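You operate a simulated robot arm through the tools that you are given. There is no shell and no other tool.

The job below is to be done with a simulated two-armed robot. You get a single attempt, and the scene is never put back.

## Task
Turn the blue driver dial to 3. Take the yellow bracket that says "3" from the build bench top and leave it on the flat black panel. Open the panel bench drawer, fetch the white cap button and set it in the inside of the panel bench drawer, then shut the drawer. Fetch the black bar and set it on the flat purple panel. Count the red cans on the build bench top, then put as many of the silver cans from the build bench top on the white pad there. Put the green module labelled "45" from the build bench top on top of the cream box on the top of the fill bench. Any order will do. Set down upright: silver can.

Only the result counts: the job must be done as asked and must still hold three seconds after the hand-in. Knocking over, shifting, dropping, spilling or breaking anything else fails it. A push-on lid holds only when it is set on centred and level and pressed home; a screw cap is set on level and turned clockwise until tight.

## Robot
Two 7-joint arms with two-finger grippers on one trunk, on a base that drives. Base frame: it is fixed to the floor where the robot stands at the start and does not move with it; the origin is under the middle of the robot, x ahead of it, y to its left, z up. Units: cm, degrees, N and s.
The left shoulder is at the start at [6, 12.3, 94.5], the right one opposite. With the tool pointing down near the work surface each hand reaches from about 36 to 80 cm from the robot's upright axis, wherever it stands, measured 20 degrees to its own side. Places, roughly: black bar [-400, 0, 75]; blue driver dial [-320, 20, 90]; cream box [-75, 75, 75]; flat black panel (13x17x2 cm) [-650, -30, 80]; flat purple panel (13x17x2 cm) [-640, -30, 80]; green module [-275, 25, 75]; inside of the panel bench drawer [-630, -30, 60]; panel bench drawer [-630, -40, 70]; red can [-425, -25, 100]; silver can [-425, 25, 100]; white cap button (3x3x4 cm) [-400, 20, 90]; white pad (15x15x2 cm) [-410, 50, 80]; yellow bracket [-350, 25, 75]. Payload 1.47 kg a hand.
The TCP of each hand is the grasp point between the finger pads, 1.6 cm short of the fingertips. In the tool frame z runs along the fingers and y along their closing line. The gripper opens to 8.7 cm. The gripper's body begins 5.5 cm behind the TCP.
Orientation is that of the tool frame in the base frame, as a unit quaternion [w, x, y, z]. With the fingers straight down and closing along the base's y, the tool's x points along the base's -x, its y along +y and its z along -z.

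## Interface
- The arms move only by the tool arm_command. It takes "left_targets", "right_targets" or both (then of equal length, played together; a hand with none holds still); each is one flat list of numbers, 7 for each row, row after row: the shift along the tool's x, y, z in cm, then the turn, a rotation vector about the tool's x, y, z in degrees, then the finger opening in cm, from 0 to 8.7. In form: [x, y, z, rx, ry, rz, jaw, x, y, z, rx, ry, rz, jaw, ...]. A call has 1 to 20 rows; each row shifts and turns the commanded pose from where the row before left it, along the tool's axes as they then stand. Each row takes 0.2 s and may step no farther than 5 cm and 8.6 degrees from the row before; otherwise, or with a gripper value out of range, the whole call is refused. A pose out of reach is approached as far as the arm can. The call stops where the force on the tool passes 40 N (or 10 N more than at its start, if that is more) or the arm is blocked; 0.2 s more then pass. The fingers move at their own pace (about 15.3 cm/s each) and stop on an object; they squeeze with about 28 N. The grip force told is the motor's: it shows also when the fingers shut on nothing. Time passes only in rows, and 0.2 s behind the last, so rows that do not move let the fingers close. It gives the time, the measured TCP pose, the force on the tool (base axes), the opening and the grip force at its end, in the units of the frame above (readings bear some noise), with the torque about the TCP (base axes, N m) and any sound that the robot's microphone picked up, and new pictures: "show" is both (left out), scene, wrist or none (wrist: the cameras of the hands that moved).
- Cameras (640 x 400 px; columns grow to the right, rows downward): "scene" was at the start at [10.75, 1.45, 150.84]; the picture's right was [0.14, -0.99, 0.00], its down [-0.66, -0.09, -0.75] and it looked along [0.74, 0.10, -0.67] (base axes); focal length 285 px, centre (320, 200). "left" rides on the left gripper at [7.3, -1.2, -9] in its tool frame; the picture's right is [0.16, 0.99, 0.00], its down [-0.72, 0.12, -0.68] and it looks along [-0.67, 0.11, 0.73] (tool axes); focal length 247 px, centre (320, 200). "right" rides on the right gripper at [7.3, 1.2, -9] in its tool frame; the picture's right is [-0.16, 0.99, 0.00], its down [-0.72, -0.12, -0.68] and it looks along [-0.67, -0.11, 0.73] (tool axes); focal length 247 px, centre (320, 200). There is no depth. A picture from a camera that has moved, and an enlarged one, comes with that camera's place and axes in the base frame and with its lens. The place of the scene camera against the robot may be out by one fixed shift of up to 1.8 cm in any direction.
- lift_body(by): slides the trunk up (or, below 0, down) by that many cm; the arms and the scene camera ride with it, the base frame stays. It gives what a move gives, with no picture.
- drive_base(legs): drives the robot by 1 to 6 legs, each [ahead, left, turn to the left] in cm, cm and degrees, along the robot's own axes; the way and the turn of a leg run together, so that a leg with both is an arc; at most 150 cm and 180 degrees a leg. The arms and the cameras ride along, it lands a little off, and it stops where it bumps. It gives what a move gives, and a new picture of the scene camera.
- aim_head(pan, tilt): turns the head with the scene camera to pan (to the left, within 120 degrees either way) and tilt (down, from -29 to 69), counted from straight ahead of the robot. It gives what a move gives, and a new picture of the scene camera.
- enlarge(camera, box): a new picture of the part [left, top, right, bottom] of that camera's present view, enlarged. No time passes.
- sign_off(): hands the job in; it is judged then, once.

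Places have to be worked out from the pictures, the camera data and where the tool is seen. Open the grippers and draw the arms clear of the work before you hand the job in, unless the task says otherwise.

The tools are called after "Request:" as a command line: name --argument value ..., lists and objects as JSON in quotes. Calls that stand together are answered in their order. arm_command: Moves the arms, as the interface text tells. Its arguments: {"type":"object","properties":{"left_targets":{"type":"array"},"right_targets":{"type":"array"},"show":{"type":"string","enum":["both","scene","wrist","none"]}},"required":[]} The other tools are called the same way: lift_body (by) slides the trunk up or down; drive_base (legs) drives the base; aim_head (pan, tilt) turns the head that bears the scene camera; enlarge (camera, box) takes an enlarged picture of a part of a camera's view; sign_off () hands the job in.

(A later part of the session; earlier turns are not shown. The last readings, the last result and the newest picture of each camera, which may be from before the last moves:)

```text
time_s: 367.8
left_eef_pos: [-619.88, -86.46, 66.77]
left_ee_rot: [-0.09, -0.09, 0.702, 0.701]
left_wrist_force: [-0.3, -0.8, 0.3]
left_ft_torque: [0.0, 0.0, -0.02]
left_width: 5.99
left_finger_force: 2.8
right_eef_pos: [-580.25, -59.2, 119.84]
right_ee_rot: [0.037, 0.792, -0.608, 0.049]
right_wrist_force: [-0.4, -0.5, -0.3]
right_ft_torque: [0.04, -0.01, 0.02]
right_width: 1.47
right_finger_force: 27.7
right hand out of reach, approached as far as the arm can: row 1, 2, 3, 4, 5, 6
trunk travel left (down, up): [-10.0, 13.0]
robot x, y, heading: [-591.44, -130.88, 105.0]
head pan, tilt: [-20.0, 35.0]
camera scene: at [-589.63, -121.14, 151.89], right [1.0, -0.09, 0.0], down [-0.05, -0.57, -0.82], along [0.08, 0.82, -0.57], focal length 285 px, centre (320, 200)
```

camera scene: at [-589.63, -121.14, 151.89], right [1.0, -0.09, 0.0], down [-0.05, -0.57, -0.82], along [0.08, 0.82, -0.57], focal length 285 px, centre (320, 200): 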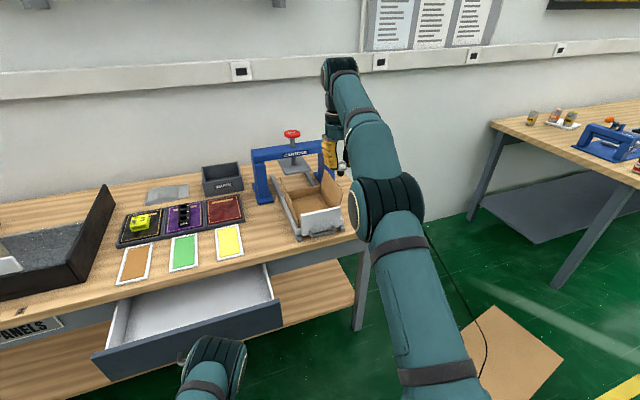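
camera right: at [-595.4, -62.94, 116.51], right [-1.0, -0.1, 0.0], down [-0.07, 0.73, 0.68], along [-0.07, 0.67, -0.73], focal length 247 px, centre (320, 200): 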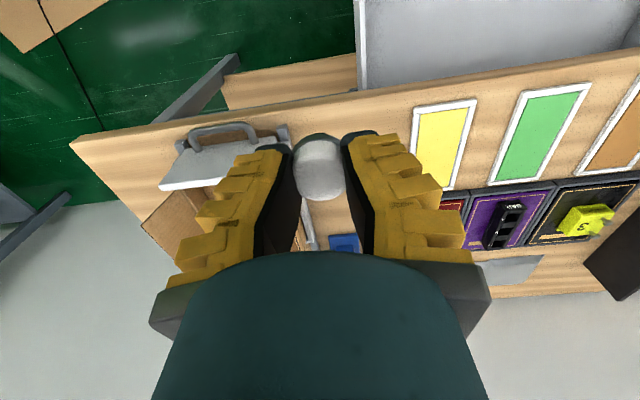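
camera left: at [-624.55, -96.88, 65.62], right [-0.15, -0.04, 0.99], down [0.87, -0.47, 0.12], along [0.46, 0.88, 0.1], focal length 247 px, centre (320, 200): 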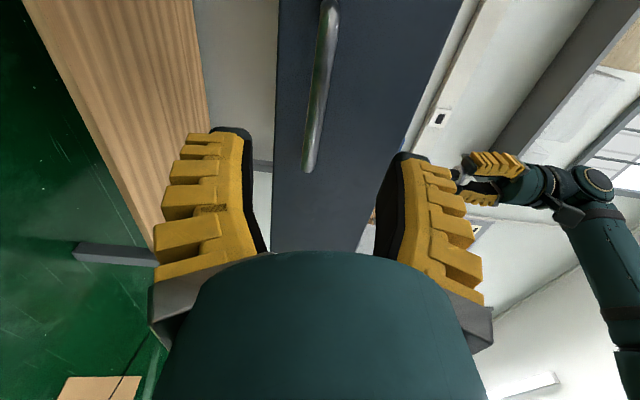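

The elbow was above the line before, so only downward motion flexes it. I'll back the base 25 cm for free space, then move the right hand downward.

Request:
drive_base --legs '[[-25, 0, 0]]'

Request:
arm_command --right_targets '[1, 0, 4, 0, 0, 0, 1, 1, 0, 4, 0, 0, 0, 1, 1, 0, 4, 0, 0, 0, 1, 1, 0, 4, 0, 0, 0, 1]' --show "scene"

```text
time_s: 369.6
left_eef_pos: [-613.44, -110.14, 66.65]
left_ee_rot: [-0.089, -0.091, 0.703, 0.7]
left_wrist_force: [-0.4, 0.1, 0.2]
left_ft_torque: [-0.02, 0.0, 0.01]
left_width: 5.99
left_finger_force: 3.7
right_eef_pos: [-573.84, -82.95, 119.68]
right_ee_rot: [0.037, 0.792, -0.608, 0.049]
right_wrist_force: [-0.5, -0.8, -0.3]
right_ft_torque: [-0.02, 0.04, 0.03]
right_width: 1.46
right_finger_force: 28.4
trunk travel left (down, up): [-10.0, 13.0]
robot x, y, heading: [-585.51, -155.13, 104.4]
head pan, tilt: [-20.0, 35.0]
camera scene: at [-583.32, -144.95, 151.87], right [1.0, -0.1, 0.0], down [-0.06, -0.57, -0.82], along [0.08, 0.82, -0.57], focal length 285 px, centre (320, 200)
```

scene: 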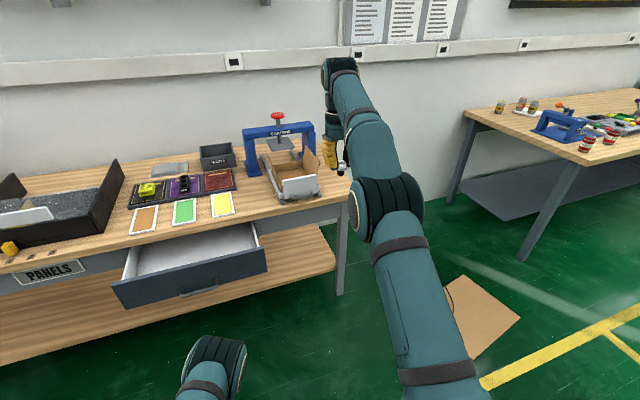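

```text
time_s: 370.6
left_eef_pos: [-613.36, -110.05, 66.77]
left_ee_rot: [-0.091, -0.09, 0.702, 0.701]
left_wrist_force: [-0.5, -0.9, 0.7]
left_ft_torque: [0.0, -0.01, 0.01]
left_width: 6.0
left_finger_force: 3.6
right_eef_pos: [-572.15, -88.72, 104.22]
right_ee_rot: [0.038, 0.79, -0.609, 0.049]
right_wrist_force: [-0.2, 0.0, 0.0]
right_ft_torque: [-0.01, -0.02, -0.01]
right_width: 1.45
right_finger_force: 28.0
trunk travel left (down, up): [-10.0, 13.0]
robot x, y, heading: [-585.47, -155.18, 104.4]
head pan, tilt: [-20.0, 35.0]
camera scene: at [-583.33, -144.84, 151.86], right [1.0, -0.1, 0.0], down [-0.05, -0.57, -0.82], along [0.08, 0.82, -0.57], focal length 285 px, centre (320, 200)
```

scene: 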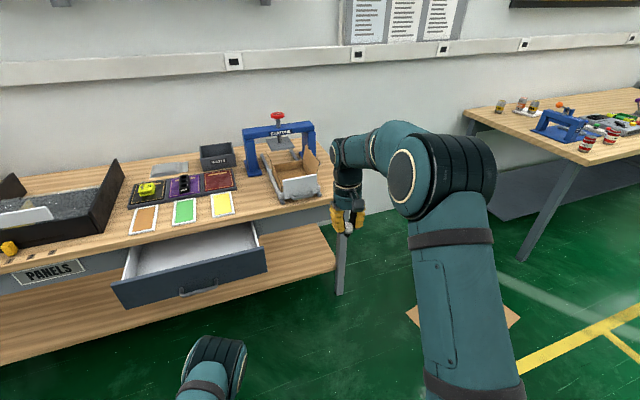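

The elbow flexed again. I'll level the right tool (−7° pitch), pull it in, and raise the left hand 24 cm out of the way.

Request:
arm_command --left_targets '[0, 4, 0, 0, 0, 0, 5, 0, 4, 0, 0, 0, 0, 4, 0, 4, 0, 0, 0, 0, 3, 0, 4, 0, 0, 0, 0, 2, 0, 4, 0, 0, 0, 0, 1, 0, 4, 0, 0, 0, 0, 0]' --right_targets '[0, 0, 0, 0, -7.1, 0, 1, 3, 2, -1, 0, 0, 0, 1, 3, 2, -1, 0, 0, 0, 1, 3, 2, -1, 0, 0, 0, 1, 0, 0, 0, 0, 0, 0, 1, 0, 0, 0, 0, 0, 0, 1]' --show "both"

```text
time_s: 372.0
left_eef_pos: [-613.13, -110.14, 90.71]
left_ee_rot: [-0.089, -0.09, 0.702, 0.701]
left_wrist_force: [-0.6, -0.5, 0.2]
left_ft_torque: [0.01, 0.04, 0.01]
left_width: 0.0
left_finger_force: 27.8
right_eef_pos: [-575.58, -99.03, 107.25]
right_ee_rot: [0.0, 0.792, -0.61, 0.0]
right_wrist_force: [0.6, 0.2, 0.4]
right_ft_torque: [0.0, 0.0, 0.02]
right_width: 1.48
right_finger_force: 28.5
trunk travel left (down, up): [-10.0, 13.0]
robot x, y, heading: [-585.56, -154.98, 104.4]
head pan, tilt: [-20.0, 35.0]
camera scene: at [-583.3, -144.95, 151.87], right [1.0, -0.1, 0.0], down [-0.06, -0.57, -0.82], along [0.08, 0.82, -0.57], focal length 285 px, centre (320, 200)
camera right: at [-574.94, -106.39, 116.13], right [-1.0, -0.1, 0.0], down [-0.07, 0.73, 0.68], along [-0.07, 0.68, -0.73], focal length 247 px, centre (320, 200)
camera left: at [-618.1, -120.57, 89.57], right [-0.15, -0.04, 0.99], down [0.87, -0.48, 0.12], along [0.47, 0.88, 0.1], focal length 247 px, centre (320, 200)
```

scene: 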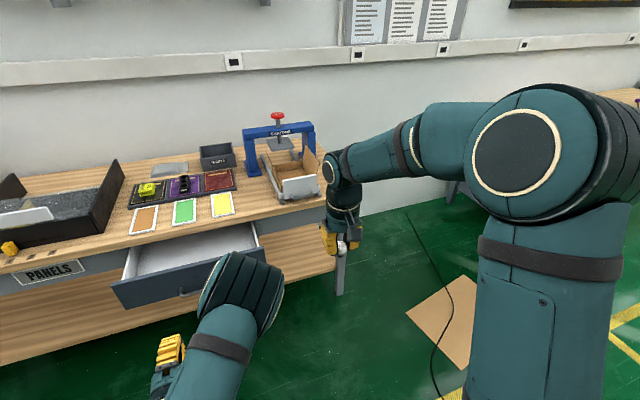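
right: 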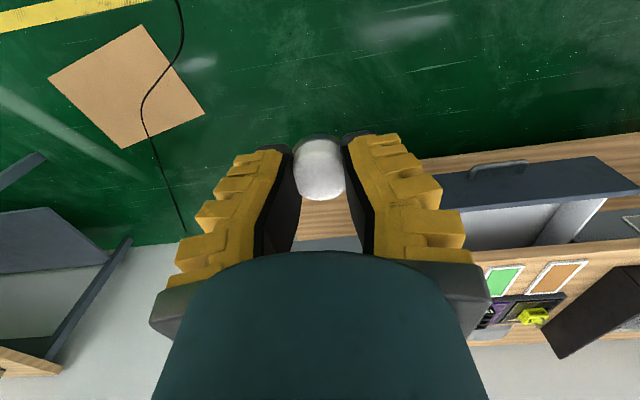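
left: 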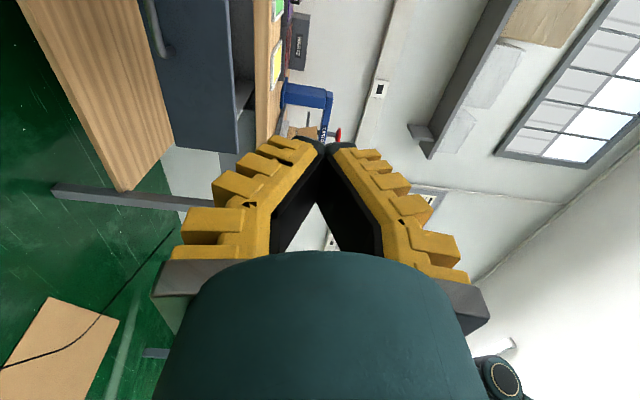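

Both arms are in good posture. Now I'll shift left 22 and go ahead 32.

Request:
drive_base --legs '[[0, 22, 0.5], [32, 0, 0]]'

Request:
aim_head --pan -5 --tilt 58

Request:
enlarge --camera "right" --box '[0, 0, 640, 400]'

```text
time_s: 376.3
left_eef_pos: [-642.82, -84.98, 90.55]
left_ee_rot: [-0.092, -0.093, 0.703, 0.699]
left_wrist_force: [-0.1, -0.4, -0.7]
left_ft_torque: [0.03, -0.01, 0.01]
left_width: 0.0
left_finger_force: 27.9
right_eef_pos: [-605.34, -73.62, 107.08]
right_ee_rot: [0.0, 0.794, -0.607, 0.001]
right_wrist_force: [1.1, 0.6, -1.5]
right_ft_torque: [0.01, 0.02, 0.02]
right_width: 1.45
right_finger_force: 28.2
trunk travel left (down, up): [-10.0, 13.0]
robot x, y, heading: [-614.46, -129.87, 105.1]
head pan, tilt: [-20.0, 35.0]
camera scene: at [-612.62, -119.55, 151.85], right [1.0, -0.09, 0.0], down [-0.05, -0.57, -0.82], along [0.07, 0.82, -0.57], focal length 285 px, centre (320, 200)
```

scene: 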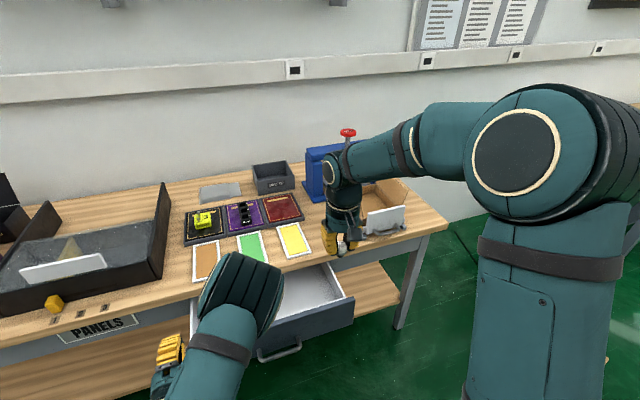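

```text
time_s: 377.1
left_eef_pos: [-642.81, -84.99, 90.59]
left_ee_rot: [-0.092, -0.092, 0.702, 0.7]
left_wrist_force: [0.1, -0.3, 0.9]
left_ft_torque: [0.02, 0.02, -0.01]
left_width: 0.0
left_finger_force: 27.6
right_eef_pos: [-605.36, -73.75, 107.11]
right_ee_rot: [0.0, 0.794, -0.608, 0.0]
right_wrist_force: [-0.3, 0.6, -0.2]
right_ft_torque: [-0.02, 0.03, 0.0]
right_width: 1.44
right_finger_force: 27.7
trunk travel left (down, up): [-10.0, 13.0]
robot x, y, heading: [-614.55, -129.9, 105.1]
head pan, tilt: [-5.0, 58.0]
camera scene: at [-614.56, -121.62, 148.67], right [0.98, 0.17, 0.0], down [0.15, -0.83, -0.53], along [-0.09, 0.52, -0.85], focal length 285 px, centre (320, 200)
```

scene: 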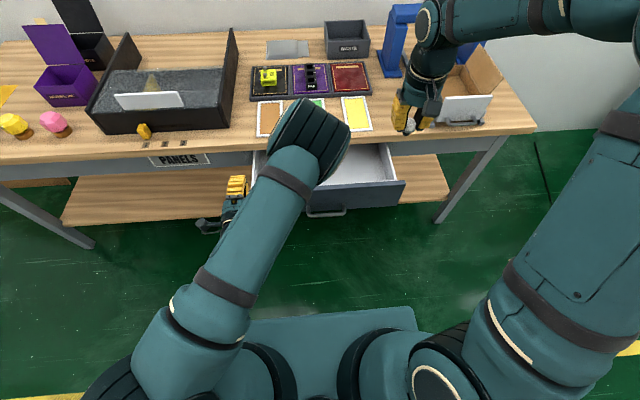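

```text
1.00 times, centred on (320, 200) of right (not enlarged: the box is as wide or as high as the picture)
camera zoom: at [-604.54, -81.01, 116.09], right [-0.99, -0.11, 0.0], down [-0.08, 0.73, 0.68], along [-0.07, 0.68, -0.73], focal length 247 px, centre (320, 200)
```

zoom: 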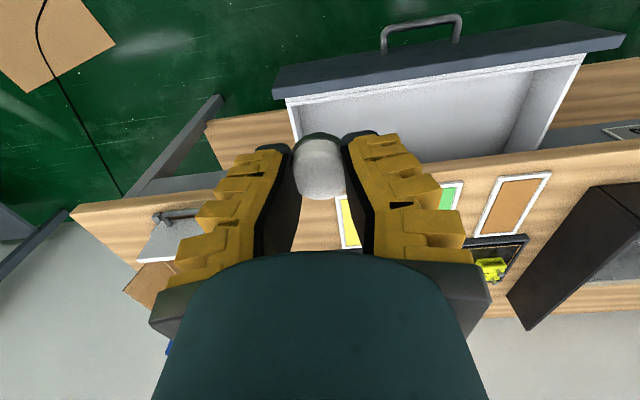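

The wrist view shows the opening from ~8 to ~22 cm ahead and the drawer's right wall ~6 cm to the right. I'll go 14.5 forward, 5 left, then down to z≈84.

Request:
arm_command --right_targets '[-3.6, 1.25, 0, 0, 0, 0, 1, -3.6, 1.25, 0, 0, 0, 0, 1, -3.6, 1.25, 0, 0, 0, 0, 1, -3.7, 1.25, 0, 0, 0, 0, 1, 0, 0, 4, 0, 0, 0, 1, 0, 0, 4, 0, 0, 0, 1, 0, 0, 4, 0, 0, 0, 1, 0, 0, 4, 0, 0, 0, 1, 0, 0, 4, 0, 0, 0, 1, 0, 0, 3, 0, 0, 0, 1]' --show "both"

```text
time_s: 379.4
left_eef_pos: [-642.82, -84.97, 90.63]
left_ee_rot: [-0.092, -0.093, 0.702, 0.7]
left_wrist_force: [0.2, -0.2, 0.0]
left_ft_torque: [0.0, -0.01, -0.01]
left_width: 0.0
left_finger_force: 27.5
right_eef_pos: [-614.13, -61.12, 84.03]
right_ee_rot: [0.001, 0.794, -0.607, 0.001]
right_wrist_force: [0.1, 0.0, -0.5]
right_ft_torque: [0.0, 0.01, 0.03]
right_width: 1.44
right_finger_force: 27.8
trunk travel left (down, up): [-10.0, 13.0]
robot x, y, heading: [-614.36, -129.48, 105.0]
head pan, tilt: [-5.0, 58.0]
camera scene: at [-614.57, -121.6, 148.66], right [0.98, 0.17, 0.0], down [0.15, -0.84, -0.53], along [-0.09, 0.52, -0.85], focal length 285 px, centre (320, 200)
camera right: at [-613.32, -68.42, 92.89], right [-0.99, -0.11, 0.0], down [-0.08, 0.73, 0.68], along [-0.07, 0.68, -0.73], focal length 247 px, centre (320, 200)
```

scene: 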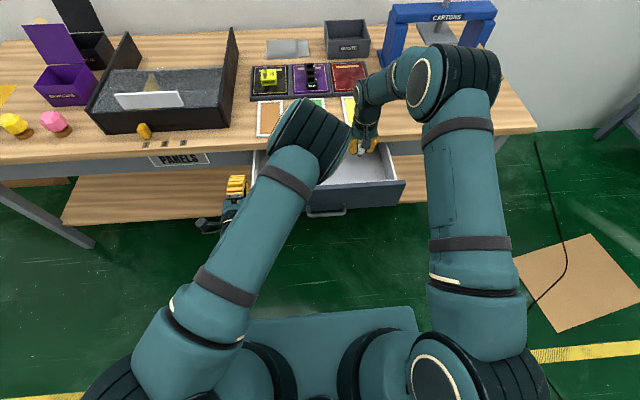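
right: 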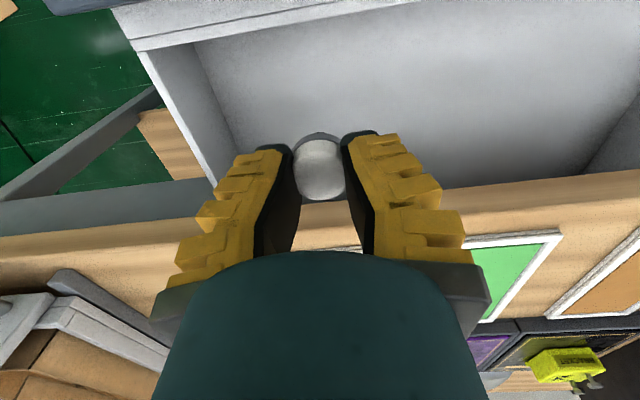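

Well inside the opening with ≥4 cm clearance all round. Lowering to z≈71.

Request:
arm_command --right_targets '[0, 0, 3.5, 0, 0, 0, 1, 0, 0, 3.5, 0, 0, 0, 1, 0, 0, 3.5, 0, 0, 0, 1, 0, 0, 2.5, 0, 0, 0, 1]' --show "both"

```text
time_s: 380.4
left_eef_pos: [-642.82, -85.0, 90.56]
left_ee_rot: [-0.092, -0.093, 0.703, 0.7]
left_wrist_force: [0.1, 1.3, 0.0]
left_ft_torque: [-0.02, -0.01, -0.03]
left_width: 0.01
left_finger_force: 28.2
right_eef_pos: [-614.02, -61.08, 71.01]
right_ee_rot: [0.0, 0.795, -0.607, 0.0]
right_wrist_force: [0.2, -0.4, -1.2]
right_ft_torque: [-0.01, -0.01, -0.01]
right_width: 1.47
right_finger_force: 28.3
trunk travel left (down, up): [-10.0, 13.0]
robot x, y, heading: [-614.22, -129.33, 105.1]
head pan, tilt: [-5.0, 58.0]
camera scene: at [-614.56, -121.61, 148.66], right [0.98, 0.17, 0.0], down [0.15, -0.84, -0.53], along [-0.09, 0.52, -0.85], focal length 285 px, centre (320, 200)
camera right: at [-613.2, -68.34, 79.96], right [-0.99, -0.11, 0.0], down [-0.08, 0.73, 0.68], along [-0.07, 0.68, -0.73], focal length 247 px, centre (320, 200)
```

scene: 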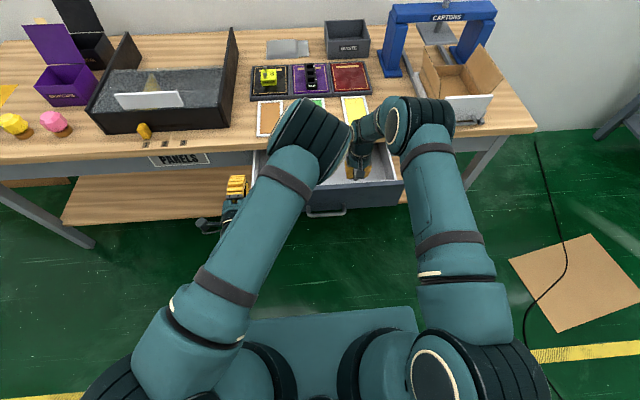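
right: 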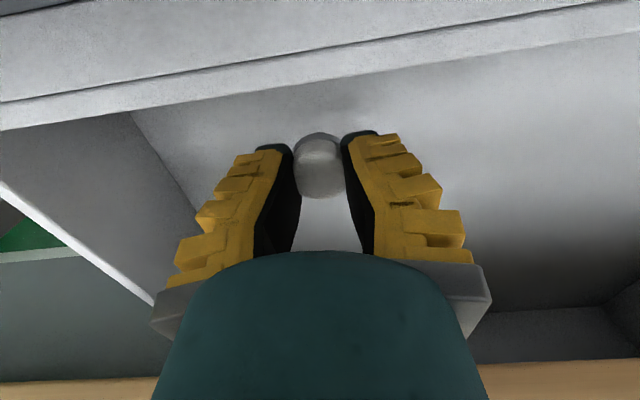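

Inside the drawer now. Continuing down in small steps until contact.

Request:
arm_command --right_targets '[0, 0, 1, 0, 0, 0, 1]' --show "none"

Request:
arm_command --right_targets '[0, 0, 0.7, 0, 0, 0, 1]' --show "none"

Request:
arm_command --right_targets '[0, 0, 0.5, 0, 0, 0, 1]' --show "none"

Request:
arm_command --right_targets '[0, 0, 0.5, 0, 0, 0, 1]' --show "wrist"

```text
time_s: 380.8
left_eef_pos: [-642.87, -85.05, 90.57]
left_ee_rot: [-0.091, -0.092, 0.702, 0.7]
left_wrist_force: [-0.2, 0.2, 0.4]
left_ft_torque: [0.01, 0.03, 0.02]
left_width: 0.0
left_finger_force: 27.6
right_eef_pos: [-613.93, -60.83, 69.97]
right_ee_rot: [0.0, 0.794, -0.608, -0.001]
right_wrist_force: [0.3, -0.4, -1.5]
right_ft_torque: [-0.02, 0.02, -0.02]
right_width: 1.46
right_finger_force: 28.2
trunk travel left (down, up): [-10.0, 13.0]
robot x, y, heading: [-614.65, -129.28, 105.0]
head pan, tilt: [-5.0, 58.0]
```

```text
time_s: 381.1
left_eef_pos: [-642.86, -85.06, 90.45]
left_ee_rot: [-0.092, -0.093, 0.702, 0.7]
left_wrist_force: [0.8, -0.7, 0.4]
left_ft_torque: [-0.01, -0.01, -0.01]
left_width: 0.0
left_finger_force: 28.0
right_eef_pos: [-613.93, -61.0, 69.4]
right_ee_rot: [0.001, 0.794, -0.608, 0.001]
right_wrist_force: [-0.2, 0.2, -0.9]
right_ft_torque: [-0.02, -0.01, -0.03]
right_width: 1.46
right_finger_force: 27.8
trunk travel left (down, up): [-10.0, 13.0]
robot x, y, heading: [-614.44, -129.7, 104.9]
head pan, tilt: [-5.0, 58.0]
```

```text
time_s: 381.6
left_eef_pos: [-642.81, -85.05, 90.53]
left_ee_rot: [-0.091, -0.093, 0.702, 0.7]
left_wrist_force: [-0.3, -0.1, 0.8]
left_ft_torque: [-0.03, -0.02, 0.01]
left_width: 0.0
left_finger_force: 27.9
right_eef_pos: [-614.07, -60.92, 68.93]
right_ee_rot: [0.0, 0.794, -0.607, -0.001]
right_wrist_force: [-0.4, 0.2, 0.1]
right_ft_torque: [0.0, 0.0, 0.02]
right_width: 1.44
right_finger_force: 28.3
trunk travel left (down, up): [-10.0, 13.0]
robot x, y, heading: [-614.62, -129.66, 105.1]
head pan, tilt: [-5.0, 58.0]
```

```text
time_s: 381.9
left_eef_pos: [-642.85, -85.01, 90.72]
left_ee_rot: [-0.092, -0.092, 0.701, 0.701]
left_wrist_force: [0.3, -0.2, -0.3]
left_ft_torque: [-0.03, -0.01, 0.04]
left_width: 0.0
left_finger_force: 27.7
right_eef_pos: [-613.92, -60.9, 68.94]
right_ee_rot: [-0.003, 0.794, -0.608, -0.002]
right_wrist_force: [-0.2, 0.7, 18.4]
right_ft_torque: [0.04, 0.01, -0.01]
right_width: 1.46
right_finger_force: 27.4
trunk travel left (down, up): [-10.0, 13.0]
robot x, y, heading: [-614.91, -129.47, 105.1]
head pan, tilt: [-5.0, 58.0]
camera right: at [-613.2, -68.31, 77.64], right [-0.99, -0.11, 0.0], down [-0.08, 0.73, 0.68], along [-0.07, 0.68, -0.73], focal length 247 px, centre (320, 200)
```

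right: 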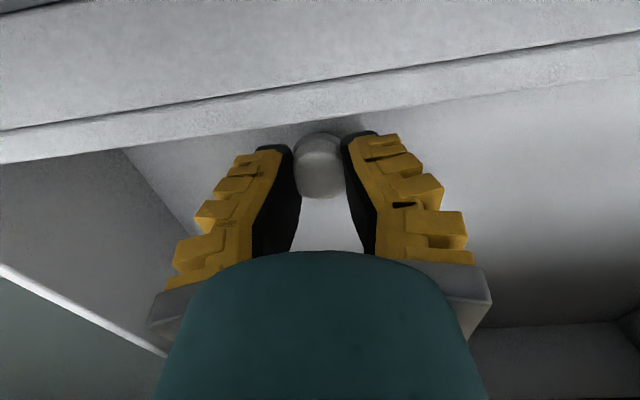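

The button touches the drawer floor. I'll ease up 0.35 cm, release and lift out.

Request:
arm_command --right_targets '[0, 0, -0.35, 0, 0, 0, 1, 0, 0, 0, 0, 0, 0, 3, 0, 0, 0, 0, 0, 0, 4.5, 0, 0, 0, 0, 0, 0, 5]' --show "wrist"

Request:
arm_command --right_targets '[0, 0, -2, 0, 0, 0, 5, 0, 0, -3.5, 0, 0, 0, 5, 0, 0, -4, 0, 0, 0, 5, 0, 0, -4, 0, 0, 0, 5, 0, 0, -4.5, 0, 0, 0, 5, 0, 0, -4.5, 0, 0, 0, 5]' --show "wrist"

```text
time_s: 382.9
left_eef_pos: [-642.83, -84.94, 90.53]
left_ee_rot: [-0.092, -0.092, 0.702, 0.7]
left_wrist_force: [-0.2, 0.6, 0.6]
left_ft_torque: [0.01, 0.0, -0.04]
left_width: 0.0
left_finger_force: 27.8
right_eef_pos: [-613.99, -61.03, 68.79]
right_ee_rot: [0.001, 0.794, -0.608, 0.0]
right_wrist_force: [1.0, 0.9, 0.7]
right_ft_torque: [-0.02, 0.0, 0.03]
right_width: 5.55
right_finger_force: 4.0
trunk travel left (down, up): [-10.0, 13.0]
robot x, y, heading: [-614.66, -129.98, 105.0]
head pan, tilt: [-5.0, 58.0]
camera right: at [-613.18, -68.36, 77.7], right [-0.99, -0.11, 0.0], down [-0.08, 0.73, 0.68], along [-0.07, 0.68, -0.73], focal length 247 px, centre (320, 200)
```

right: 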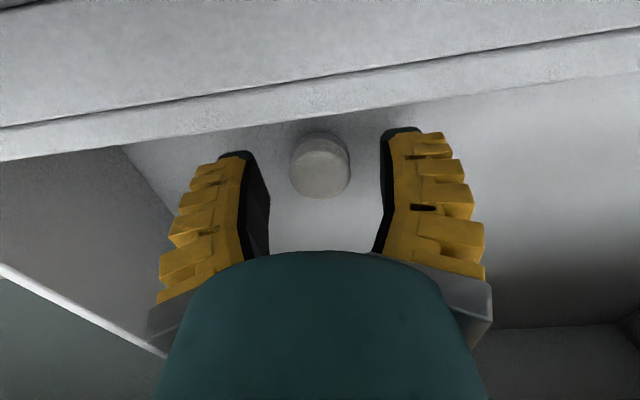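

```text
time_s: 384.4
left_eef_pos: [-642.79, -85.09, 90.64]
left_ee_rot: [-0.092, -0.093, 0.702, 0.7]
left_wrist_force: [-0.2, 0.8, -1.1]
left_ft_torque: [-0.01, 0.02, -0.01]
left_width: 0.0
left_finger_force: 27.9
right_eef_pos: [-613.93, -61.01, 91.35]
right_ee_rot: [0.0, 0.795, -0.607, 0.0]
right_wrist_force: [0.1, 0.2, 0.2]
right_ft_torque: [0.02, 0.0, -0.02]
right_width: 5.51
right_finger_force: 3.9
trunk travel left (down, up): [-10.0, 13.0]
robot x, y, heading: [-614.74, -129.59, 105.3]
head pan, tilt: [-5.0, 58.0]
camera right: at [-613.19, -68.39, 100.15], right [-0.99, -0.11, 0.0], down [-0.08, 0.73, 0.68], along [-0.07, 0.68, -0.73], focal length 247 px, centre (320, 200)
```

right: 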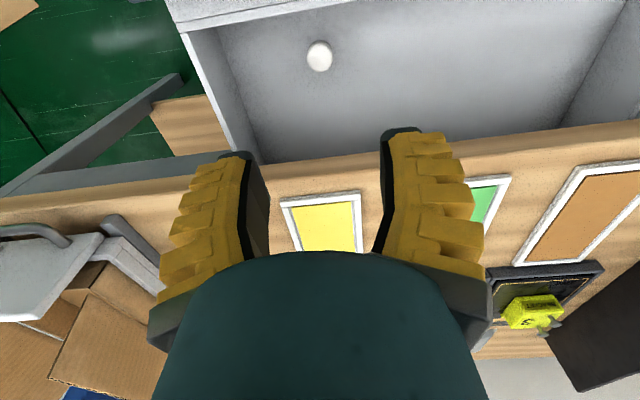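

The button stands in the drawer. I'll pull the right hand up and back, then reposition to grip the handle again with the left hand for closing.

Request:
arm_command --right_targets '[0, 0, -4.5, 0, 0, 0, 8.7, 0, 0, -4.5, 0, 0, 0, 8.7, 0, 0, -4.5, 0, 0, 0, 8.7, 4.5, -1.5, 0, 0, 0, 0, 8.7, 4.5, -1.5, 0, 0, 0, 0, 8.7, 4.5, -1.5, 0, 0, 0, 0, 8.7, 4, -1.5, 0, 0, 0, 0, 8.7]' --show "none"

Request:
drive_base --legs '[[-16, 0, 0], [0, -20, 0]]'

Request:
arm_command --left_targets '[0, -4, 0, 0, 0, 0, 2, 0, -4, 0, 0, 0, 0, 4, 0, -4, 0, 0, 0, 0, 5, 0, -4, 0, 0, 0, 0, 5, 0, -4, 0, 0, 0, 0, 5, 0, -4, 0, 0, 0, 0, 5]' --show "both"

```text
time_s: 385.9
left_eef_pos: [-642.76, -85.08, 90.72]
left_ee_rot: [-0.092, -0.092, 0.702, 0.7]
left_wrist_force: [0.4, 0.6, 0.9]
left_ft_torque: [-0.01, -0.01, 0.0]
left_width: 0.0
left_finger_force: 27.5
right_eef_pos: [-603.43, -76.22, 105.0]
right_ee_rot: [-0.001, 0.795, -0.607, 0.0]
right_wrist_force: [-0.3, -0.6, 0.5]
right_ft_torque: [-0.03, -0.02, -0.01]
right_width: 8.68
right_finger_force: 0.1
trunk travel left (down, up): [-10.0, 13.0]
robot x, y, heading: [-614.27, -129.93, 104.8]
head pan, tilt: [-5.0, 58.0]
```

```text
time_s: 389.3
left_eef_pos: [-619.47, -94.71, 90.74]
left_ee_rot: [-0.092, -0.092, 0.702, 0.7]
left_wrist_force: [0.4, -1.0, 0.4]
left_ft_torque: [0.0, 0.01, 0.01]
left_width: 0.01
left_finger_force: 28.5
right_eef_pos: [-580.09, -85.91, 104.94]
right_ee_rot: [0.0, 0.794, -0.608, 0.0]
right_wrist_force: [-0.4, 0.2, 0.1]
right_ft_torque: [0.0, 0.0, 0.01]
right_width: 8.71
right_finger_force: 0.0
trunk travel left (down, up): [-10.0, 13.0]
robot x, y, heading: [-591.1, -139.36, 105.0]
head pan, tilt: [-5.0, 58.0]
camera scene: at [-591.17, -131.37, 148.66], right [0.98, 0.17, 0.0], down [0.15, -0.84, -0.53], along [-0.09, 0.52, -0.85], focal length 285 px, centre (320, 200)
```

scene: 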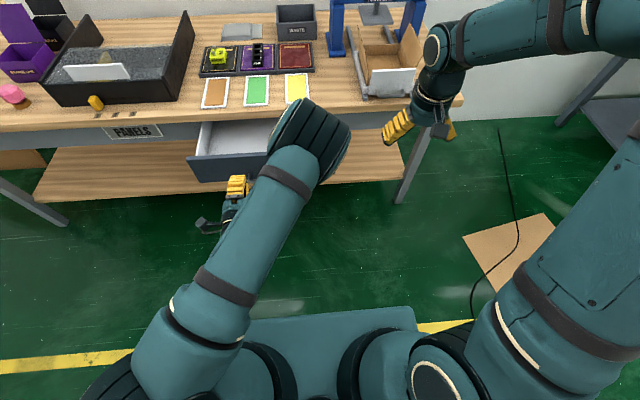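

```text
time_s: 390.7
left_eef_pos: [-619.54, -94.86, 66.67]
left_ee_rot: [-0.093, -0.093, 0.702, 0.699]
left_wrist_force: [-0.7, -0.5, 0.6]
left_ft_torque: [-0.01, -0.01, 0.01]
left_width: 5.51
left_finger_force: 4.1
right_eef_pos: [-580.1, -85.93, 104.91]
right_ee_rot: [0.0, 0.795, -0.606, 0.002]
right_wrist_force: [-1.0, 0.4, 0.8]
right_ft_torque: [0.01, 0.02, 0.01]
right_width: 8.69
right_finger_force: 0.0
trunk travel left (down, up): [-10.0, 13.0]
robot x, y, heading: [-591.33, -139.36, 104.8]
head pan, tilt: [-5.0, 58.0]
camera scene: at [-591.24, -131.37, 148.66], right [0.98, 0.17, 0.0], down [0.15, -0.84, -0.53], along [-0.09, 0.52, -0.85], focal length 285 px, centre (320, 200)
camera left: at [-624.31, -105.4, 65.62], right [-0.15, -0.04, 0.99], down [0.88, -0.47, 0.12], along [0.46, 0.88, 0.1], focal length 247 px, centre (320, 200)
```

scene: 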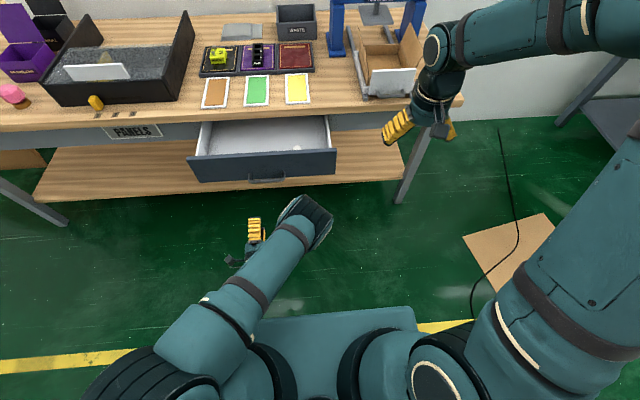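
left: 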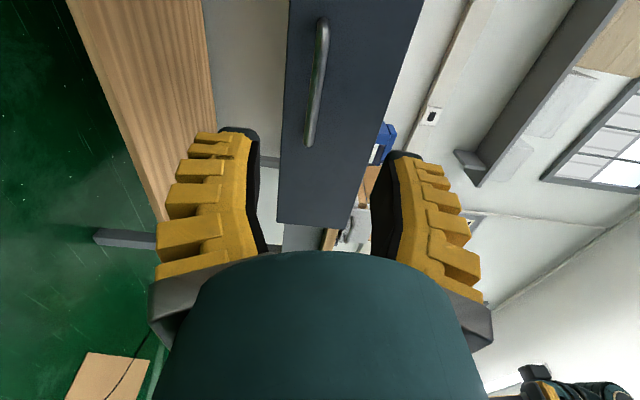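

Handle: ~18 cm ahead and 2 cm right. I'll shift the hand 1.5 right and drive 14 cm ahead, then check.

Request:
arm_command --left_targets '[-1.5, -0.1, 0, 0, 0, 0, 5]' --show "none"

Request:
drive_base --legs '[[13.5, 0, 0]]'

Request:
enlarge --camera "left" --box '[0, 0, 640, 400]'

```text
time_s: 391.1
left_eef_pos: [-618.09, -94.42, 66.58]
left_ee_rot: [-0.093, -0.094, 0.702, 0.7]
left_wrist_force: [0.9, -0.5, 0.9]
left_ft_torque: [0.02, -0.01, -0.02]
left_width: 5.56
left_finger_force: 3.8
right_eef_pos: [-580.03, -85.85, 104.99]
right_ee_rot: [0.0, 0.795, -0.607, 0.0]
right_wrist_force: [1.0, -0.4, -0.5]
right_ft_torque: [0.05, -0.01, 0.01]
right_width: 8.7
right_finger_force: 0.2
trunk travel left (down, up): [-10.0, 13.0]
robot x, y, heading: [-591.01, -139.07, 105.3]
head pan, tilt: [-5.0, 58.0]
```

```text
time_s: 392.4
left_eef_pos: [-621.65, -81.53, 66.58]
left_ee_rot: [-0.093, -0.095, 0.703, 0.699]
left_wrist_force: [-0.3, -0.2, 0.6]
left_ft_torque: [-0.02, 0.0, -0.03]
left_width: 5.51
left_finger_force: 3.6
right_eef_pos: [-583.59, -72.88, 104.89]
right_ee_rot: [0.001, 0.795, -0.607, 0.0]
right_wrist_force: [-0.6, 1.1, 0.0]
right_ft_torque: [-0.03, 0.0, 0.02]
right_width: 8.71
right_finger_force: 0.1
trunk travel left (down, up): [-10.0, 13.0]
robot x, y, heading: [-594.52, -126.53, 105.1]
head pan, tilt: [-5.0, 58.0]
camera scene: at [-594.72, -118.37, 148.65], right [0.98, 0.18, 0.0], down [0.15, -0.84, -0.53], along [-0.09, 0.52, -0.85], focal length 285 px, centre (320, 200)
```

scene: 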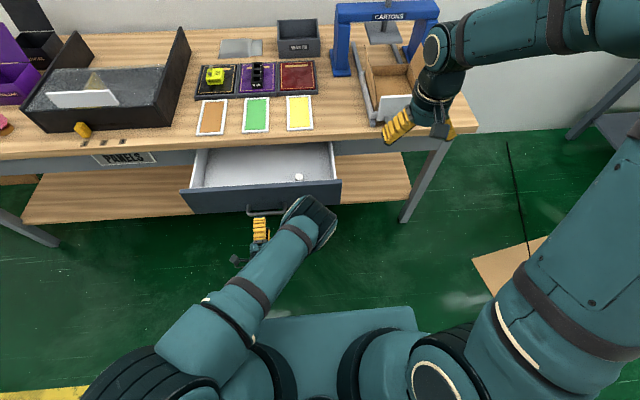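

```text
1.00 times, centred on (320, 200) of left (not enlarged: the box is as wide or as high as the picture)
camera zoom: at [-626.39, -92.15, 65.49], right [-0.15, -0.04, 0.99], down [0.88, -0.47, 0.12], along [0.46, 0.88, 0.1], focal length 247 px, centre (320, 200)
```

zoom: 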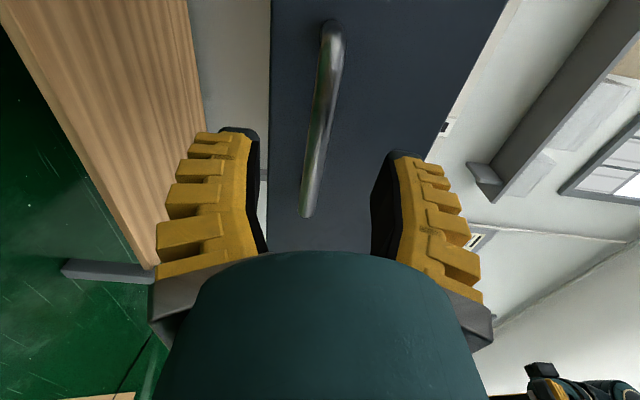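

Handle 4.4 cm ahead and level. Extending to straddle the bar and closing.

Request:
arm_command --left_targets '[0, -0.1, 1.5, 0, 0, 0, 5, 0, 0, 1.5, 0, 0, 0, 5, 0, 0, 1.4, 0, 0, 0, 5, 0, 0, 0, 0, 0, 0, 2, 0, 0, 0, 0, 0, 0, 0, 0, 0, 0, 0, 0, 0, 0, 0, 0, 0, 0, 0, 0, 0]' --show "wrist"

```text
time_s: 394.0
left_eef_pos: [-622.73, -77.5, 66.51]
left_ee_rot: [-0.093, -0.094, 0.702, 0.7]
left_wrist_force: [0.5, -0.6, -1.1]
left_ft_torque: [-0.02, -0.01, -0.06]
left_width: 0.6
left_finger_force: 29.4
right_eef_pos: [-583.7, -73.0, 104.94]
right_ee_rot: [0.0, 0.795, -0.606, 0.0]
right_wrist_force: [0.1, 0.9, 0.2]
right_ft_torque: [-0.01, -0.02, 0.03]
right_width: 8.68
right_finger_force: 0.0
trunk travel left (down, up): [-10.0, 13.0]
robot x, y, heading: [-594.7, -126.96, 105.1]
head pan, tilt: [-5.0, 58.0]
camera left: at [-627.47, -88.0, 65.42], right [-0.15, -0.04, 0.99], down [0.88, -0.47, 0.12], along [0.46, 0.88, 0.1], focal length 247 px, centre (320, 200)
```

left: 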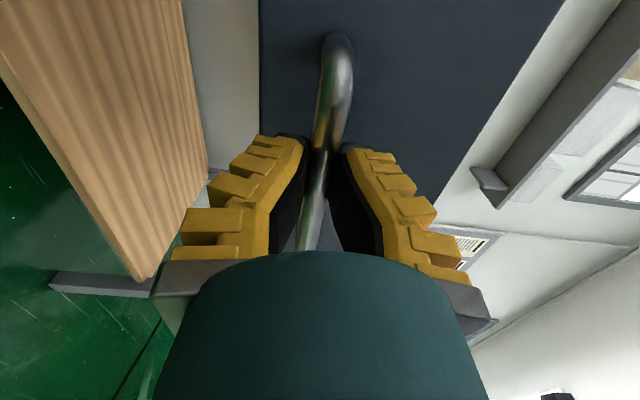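

Handle gripped; it must go in ~20.5 cm. I'll drive forward 9 cm, then 9 more, and finish with the arm.

Request:
drive_base --legs '[[9, 0, 0]]'

Request:
drive_base --legs '[[8.5, 0, 0]]'

```text
time_s: 395.1
left_eef_pos: [-625.12, -68.65, 66.52]
left_ee_rot: [-0.094, -0.092, 0.703, 0.699]
left_wrist_force: [-2.0, -0.8, 1.9]
left_ft_torque: [0.0, -0.05, -0.03]
left_width: 0.59
left_finger_force: 29.5
right_eef_pos: [-585.9, -64.22, 104.81]
right_ee_rot: [0.001, 0.795, -0.606, 0.0]
right_wrist_force: [0.4, 0.5, -0.2]
right_ft_torque: [-0.02, 0.05, 0.0]
right_width: 8.73
right_finger_force: 0.0
trunk travel left (down, up): [-10.0, 13.0]
robot x, y, heading: [-597.11, -117.81, 105.3]
head pan, tilt: [-5.0, 58.0]
camera scene: at [-597.04, -109.68, 148.66], right [0.98, 0.17, 0.0], down [0.15, -0.84, -0.53], along [-0.09, 0.52, -0.85], focal length 285 px, centre (320, 200)
```

scene: 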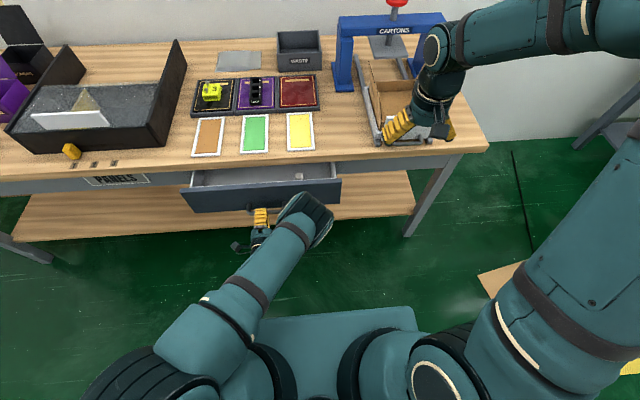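

```text
time_s: 396.2
left_eef_pos: [-627.15, -60.35, 66.6]
left_ee_rot: [-0.092, -0.091, 0.703, 0.7]
left_wrist_force: [8.6, 2.0, -2.5]
left_ft_torque: [-0.03, -0.03, -0.28]
left_width: 0.58
left_finger_force: 30.1
right_eef_pos: [-588.07, -56.01, 104.78]
right_ee_rot: [0.0, 0.795, -0.606, 0.0]
right_wrist_force: [-0.5, 0.1, 0.4]
right_ft_torque: [-0.01, 0.0, 0.0]
right_width: 8.7
right_finger_force: 0.1
trunk travel left (down, up): [-10.0, 13.0]
robot x, y, heading: [-599.28, -109.48, 104.9]
head pan, tilt: [-5.0, 58.0]
camera scene: at [-599.16, -101.47, 148.66], right [0.98, 0.17, 0.0], down [0.15, -0.84, -0.53], along [-0.09, 0.52, -0.85], focal length 285 px, centre (320, 200)
```

scene: 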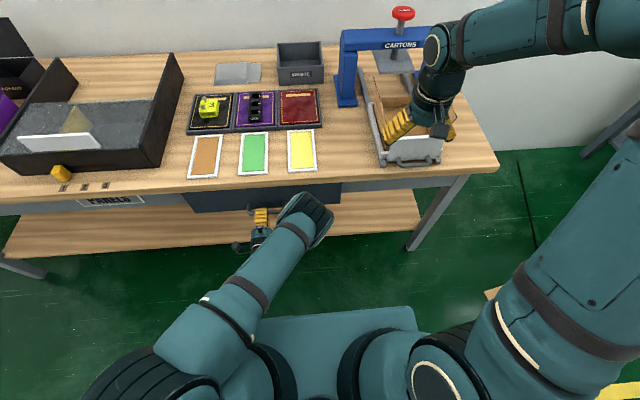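

About 2.8 cm remain. I'll push the rest with the arm in small steps, watching force.

Request:
arm_command --left_targets '[0, 0, 0.8, 0, 0, 0, 0, 0, 0, 0.8, 0, 0, 0, 0, 0, 0, 0.7, 0, 0, 0, 0]' --show "none"

Request:
arm_command --left_targets '[0, 0, 0.5, 0, 0, 0, 0, 0, 0, 0.5, 0, 0, 0, 0]' --show "none"

```text
time_s: 397.0
left_eef_pos: [-627.73, -58.35, 66.51]
left_ee_rot: [-0.091, -0.091, 0.702, 0.7]
left_wrist_force: [5.8, -11.7, 0.4]
left_ft_torque: [0.0, -0.05, -0.09]
left_width: 0.61
left_finger_force: 30.1
right_eef_pos: [-588.03, -56.28, 105.06]
right_ee_rot: [0.0, 0.795, -0.607, 0.0]
right_wrist_force: [0.5, -0.3, 0.8]
right_ft_torque: [-0.04, 0.01, 0.01]
right_width: 8.71
right_finger_force: 0.0
trunk travel left (down, up): [-10.0, 13.0]
robot x, y, heading: [-599.13, -109.97, 104.9]
head pan, tilt: [-5.0, 58.0]
```

```text
time_s: 397.6
left_eef_pos: [-628.17, -56.88, 66.5]
left_ee_rot: [-0.092, -0.093, 0.702, 0.7]
left_wrist_force: [0.6, -0.8, -3.4]
left_ft_torque: [0.27, 0.07, 0.04]
left_width: 0.47
left_finger_force: 30.0
right_eef_pos: [-588.13, -56.03, 104.84]
right_ee_rot: [0.001, 0.795, -0.607, 0.003]
right_wrist_force: [-0.5, 0.1, -0.1]
right_ft_torque: [-0.05, -0.02, 0.01]
right_width: 8.69
right_finger_force: 0.0
trunk travel left (down, up): [-10.0, 13.0]
robot x, y, heading: [-598.82, -109.45, 104.9]
head pan, tilt: [-5.0, 58.0]
```

There was a brief 12 N resistance, then slip. I'll check visually whether the drawer is fully shut.

Request:
enlarge --camera "scene" --box '[150, 160, 370, 260]'

Request:
enlarge --camera "left" --box '[0, 0, 640, 400]'

```text
2.91 times, centred on (260, 210) of scene
camera zoom: at [-599.32, -101.35, 148.63], right [0.98, 0.17, 0.0], down [0.15, -0.84, -0.53], along [-0.09, 0.52, -0.85], focal length 828 px, centre (494, 171)
```

zoom: 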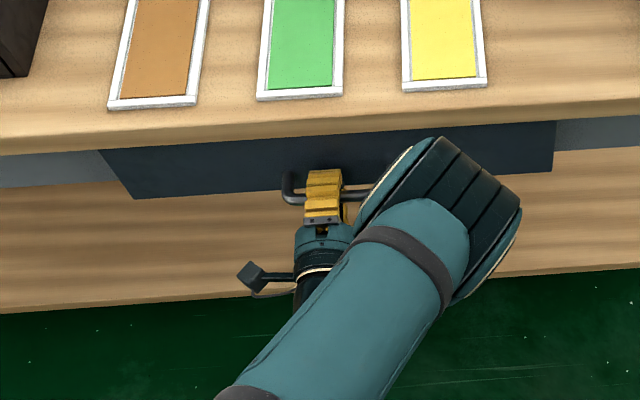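

```text
1.00 times, centred on (320, 200) of left (not enlarged: the box is as wide or as high as the picture)
camera zoom: at [-632.91, -67.53, 65.39], right [-0.15, -0.04, 0.99], down [0.87, -0.47, 0.12], along [0.46, 0.88, 0.11], focal length 247 px, centre (320, 200)
```

zoom: 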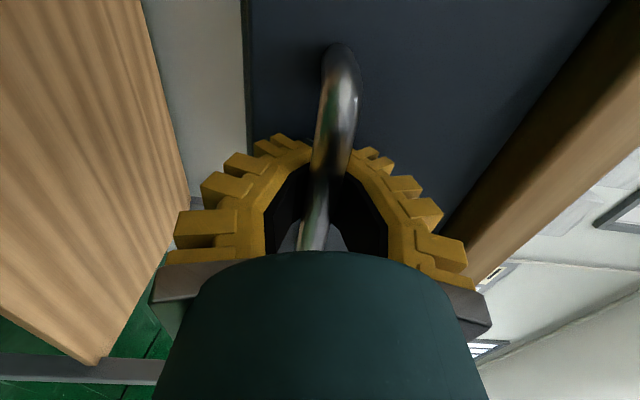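

By my estimate the drawer is within ~0.5 cm of shut. To be sure, I'll release the handle, back off 5 cm, raise the closed fist 4.2 cm and push on the drawer face itself.

Request:
arm_command --left_targets '[0, 0, 0, 0, 0, 0, 3, 0, 0, 0, 0, 0, 0, 5, 0, 0, 0, 0, 0, 0, 5, 0, 0, -2.5, 0, 0, 0, 5, 0, 0, -2.5, 0, 0, 0, 3, 0, 2.1, 0, 0, 0, 0, 0, 0, 2.1, 0, 0, 0, 0, 0, 0, 0, 0, 0, 0, 0, 0]' --show "wrist"

Request:
enlarge --camera "scene" --box '[150, 160, 370, 260]'

```text
time_s: 399.4
left_eef_pos: [-626.66, -62.15, 70.72]
left_ee_rot: [-0.092, -0.092, 0.702, 0.7]
left_wrist_force: [-0.6, 0.0, 0.0]
left_ft_torque: [-0.03, 0.0, -0.01]
left_width: 0.0
left_finger_force: 28.1
right_eef_pos: [-588.06, -56.13, 104.93]
right_ee_rot: [0.0, 0.795, -0.607, 0.002]
right_wrist_force: [0.0, 0.3, -0.1]
right_ft_torque: [-0.05, 0.02, 0.0]
right_width: 8.7
right_finger_force: 0.0
trunk travel left (down, up): [-10.0, 13.0]
robot x, y, heading: [-599.22, -109.9, 105.0]
head pan, tilt: [-5.0, 58.0]
camera left: at [-631.47, -72.68, 69.68], right [-0.15, -0.04, 0.99], down [0.87, -0.47, 0.12], along [0.46, 0.88, 0.11], focal length 247 px, centre (320, 200)
```

left: 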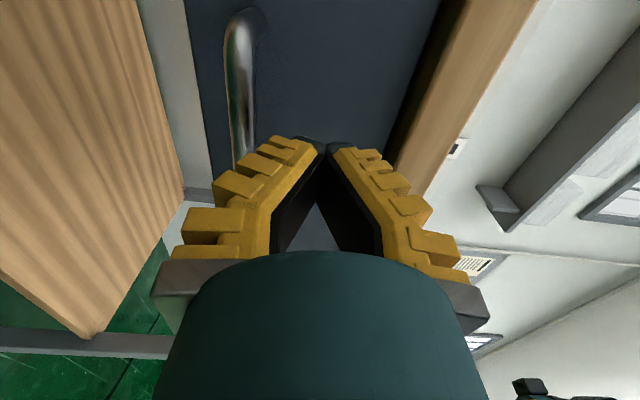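

```text
2.91 times, centred on (260, 210) of scene
camera zoom: at [-599.22, -101.61, 148.66], right [0.98, 0.17, 0.0], down [0.15, -0.84, -0.53], along [-0.09, 0.52, -0.85], focal length 828 px, centre (494, 171)
```

zoom: 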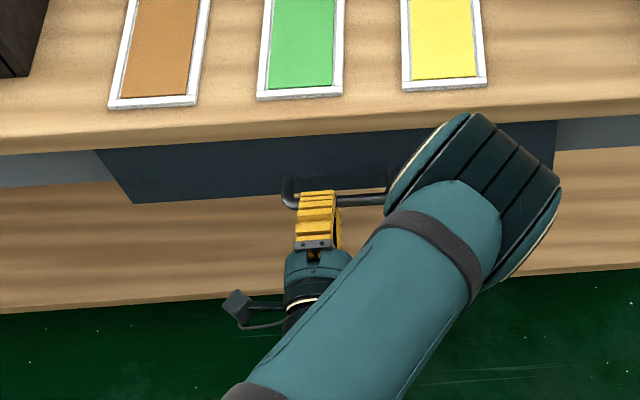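

Releasing pulled the drawer out a few millimetres, so pushing on the face is needed. Moving forward 4.5 cm, then in small steps.

Request:
arm_command --left_targets '[0, 0, 2.3, 0, 0, 0, 0, 0, 0, 2.2, 0, 0, 0, 0]' --show "none"

Request:
arm_command --left_targets '[0, 0, 0.5, 0, 0, 0, 0, 0, 0, 0.5, 0, 0, 0, 0]' --show "wrist"

Request:
enlarge --camera "scene" --box '[150, 160, 370, 260]'

```text
time_s: 400.0
left_eef_pos: [-627.89, -57.83, 70.78]
left_ee_rot: [-0.092, -0.092, 0.702, 0.7]
left_wrist_force: [0.0, -0.6, 0.3]
left_ft_torque: [-0.02, -0.02, -0.01]
left_width: 0.02
left_finger_force: 28.1
right_eef_pos: [-588.2, -56.17, 104.93]
right_ee_rot: [-0.001, 0.795, -0.607, 0.001]
right_wrist_force: [0.1, 0.3, -0.1]
right_ft_torque: [-0.01, -0.02, 0.02]
right_width: 8.69
right_finger_force: 0.0
trunk travel left (down, up): [-10.0, 13.0]
robot x, y, heading: [-599.37, -109.98, 105.0]
head pan, tilt: [-5.0, 58.0]
```

```text
time_s: 400.6
left_eef_pos: [-628.18, -56.85, 70.73]
left_ee_rot: [-0.093, -0.092, 0.702, 0.7]
left_wrist_force: [-0.4, 0.1, 1.1]
left_ft_torque: [0.03, 0.01, -0.04]
left_width: 0.0
left_finger_force: 28.0
right_eef_pos: [-588.15, -56.23, 104.97]
right_ee_rot: [0.0, 0.795, -0.607, 0.0]
right_wrist_force: [0.1, 0.2, 0.0]
right_ft_torque: [0.01, -0.02, 0.02]
right_width: 8.69
right_finger_force: 0.0
trunk travel left (down, up): [-10.0, 13.0]
robot x, y, heading: [-599.28, -109.33, 105.0]
head pan, tilt: [-5.0, 58.0]
camera left: at [-632.87, -67.31, 69.67], right [-0.15, -0.04, 0.99], down [0.87, -0.47, 0.12], along [0.46, 0.88, 0.11], focal length 247 px, centre (320, 200)
```

left: 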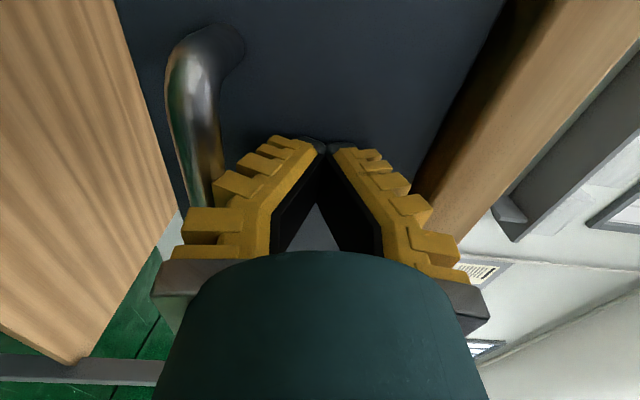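

```text
2.91 times, centred on (260, 210) of scene
camera zoom: at [-599.21, -101.62, 148.67], right [0.98, 0.17, 0.0], down [0.15, -0.84, -0.53], along [-0.09, 0.52, -0.85], focal length 828 px, centre (494, 171)
```

zoom: 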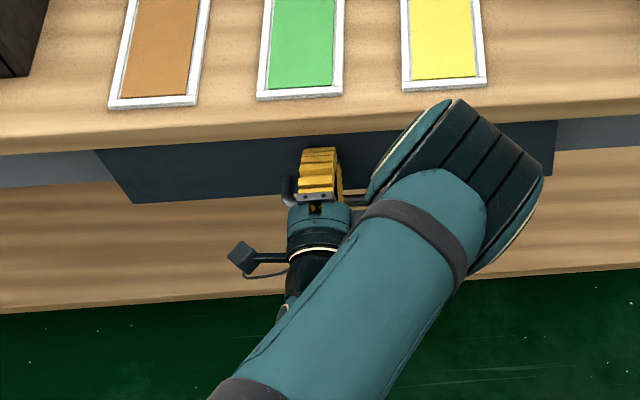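

Not touching yet. Continuing forward in small steps.

Request:
arm_command --left_targets '[0, 0, 0.5, 0, 0, 0, 0, 0, 0, 0.4, 0, 0, 0, 0]' --show "none"

Request:
arm_command --left_targets '[0, 0, 0.4, 0, 0, 0, 0, 0, 0, 0.4, 0, 0, 0, 0]' --show "none"

Request:
arm_command --left_targets '[0, 0, 0.4, 0, 0, 0, 0, 0, 0, 0.3, 0, 0, 0, 0]' --show "none"

```text
time_s: 401.2
left_eef_pos: [-628.34, -55.88, 70.81]
left_ee_rot: [-0.092, -0.093, 0.702, 0.7]
left_wrist_force: [2.0, 0.4, 3.3]
left_ft_torque: [-0.08, -0.14, 0.05]
left_width: 0.01
left_finger_force: 28.2
right_eef_pos: [-588.06, -56.19, 104.98]
right_ee_rot: [0.0, 0.795, -0.607, -0.001]
right_wrist_force: [-0.2, -0.5, 0.0]
right_ft_torque: [-0.03, -0.01, 0.02]
right_width: 8.72
right_finger_force: 0.0
trunk travel left (down, up): [-10.0, 13.0]
robot x, y, heading: [-599.35, -109.2, 105.1]
head pan, tilt: [-5.0, 58.0]
```

```text
time_s: 401.8
left_eef_pos: [-628.38, -55.5, 70.65]
left_ee_rot: [-0.092, -0.093, 0.703, 0.699]
left_wrist_force: [8.8, -28.8, 5.8]
left_ft_torque: [-0.74, -0.24, -0.14]
left_width: 0.6
left_finger_force: 27.9
right_eef_pos: [-588.14, -56.31, 105.01]
right_ee_rot: [-0.001, 0.795, -0.606, 0.0]
right_wrist_force: [-0.4, -0.3, -0.1]
right_ft_torque: [-0.03, -0.02, 0.02]
right_width: 8.71
right_finger_force: 0.0
trunk travel left (down, up): [-10.0, 13.0]
robot x, y, heading: [-599.24, -109.32, 105.0]
head pan, tilt: [-5.0, 58.0]
```

```text
time_s: 402.1
left_eef_pos: [-628.53, -55.46, 70.63]
left_ee_rot: [-0.094, -0.092, 0.703, 0.699]
left_wrist_force: [5.6, -13.9, 12.8]
left_ft_torque: [-0.41, -0.18, -0.16]
left_width: 0.61
left_finger_force: 27.9
right_eef_pos: [-588.13, -56.36, 105.04]
right_ee_rot: [0.0, 0.796, -0.606, -0.002]
right_wrist_force: [1.0, 0.3, 1.0]
right_ft_torque: [0.0, -0.01, 0.01]
right_width: 8.68
right_finger_force: 0.0
trunk travel left (down, up): [-10.0, 13.0]
robot x, y, heading: [-599.33, -109.69, 105.1]
head pan, tilt: [-5.0, 58.0]
stopped in row 1 (left hand): the force on the tool passed its limit at 45 N (the readings are from after the stop); the commanded pose is now the measured one
```

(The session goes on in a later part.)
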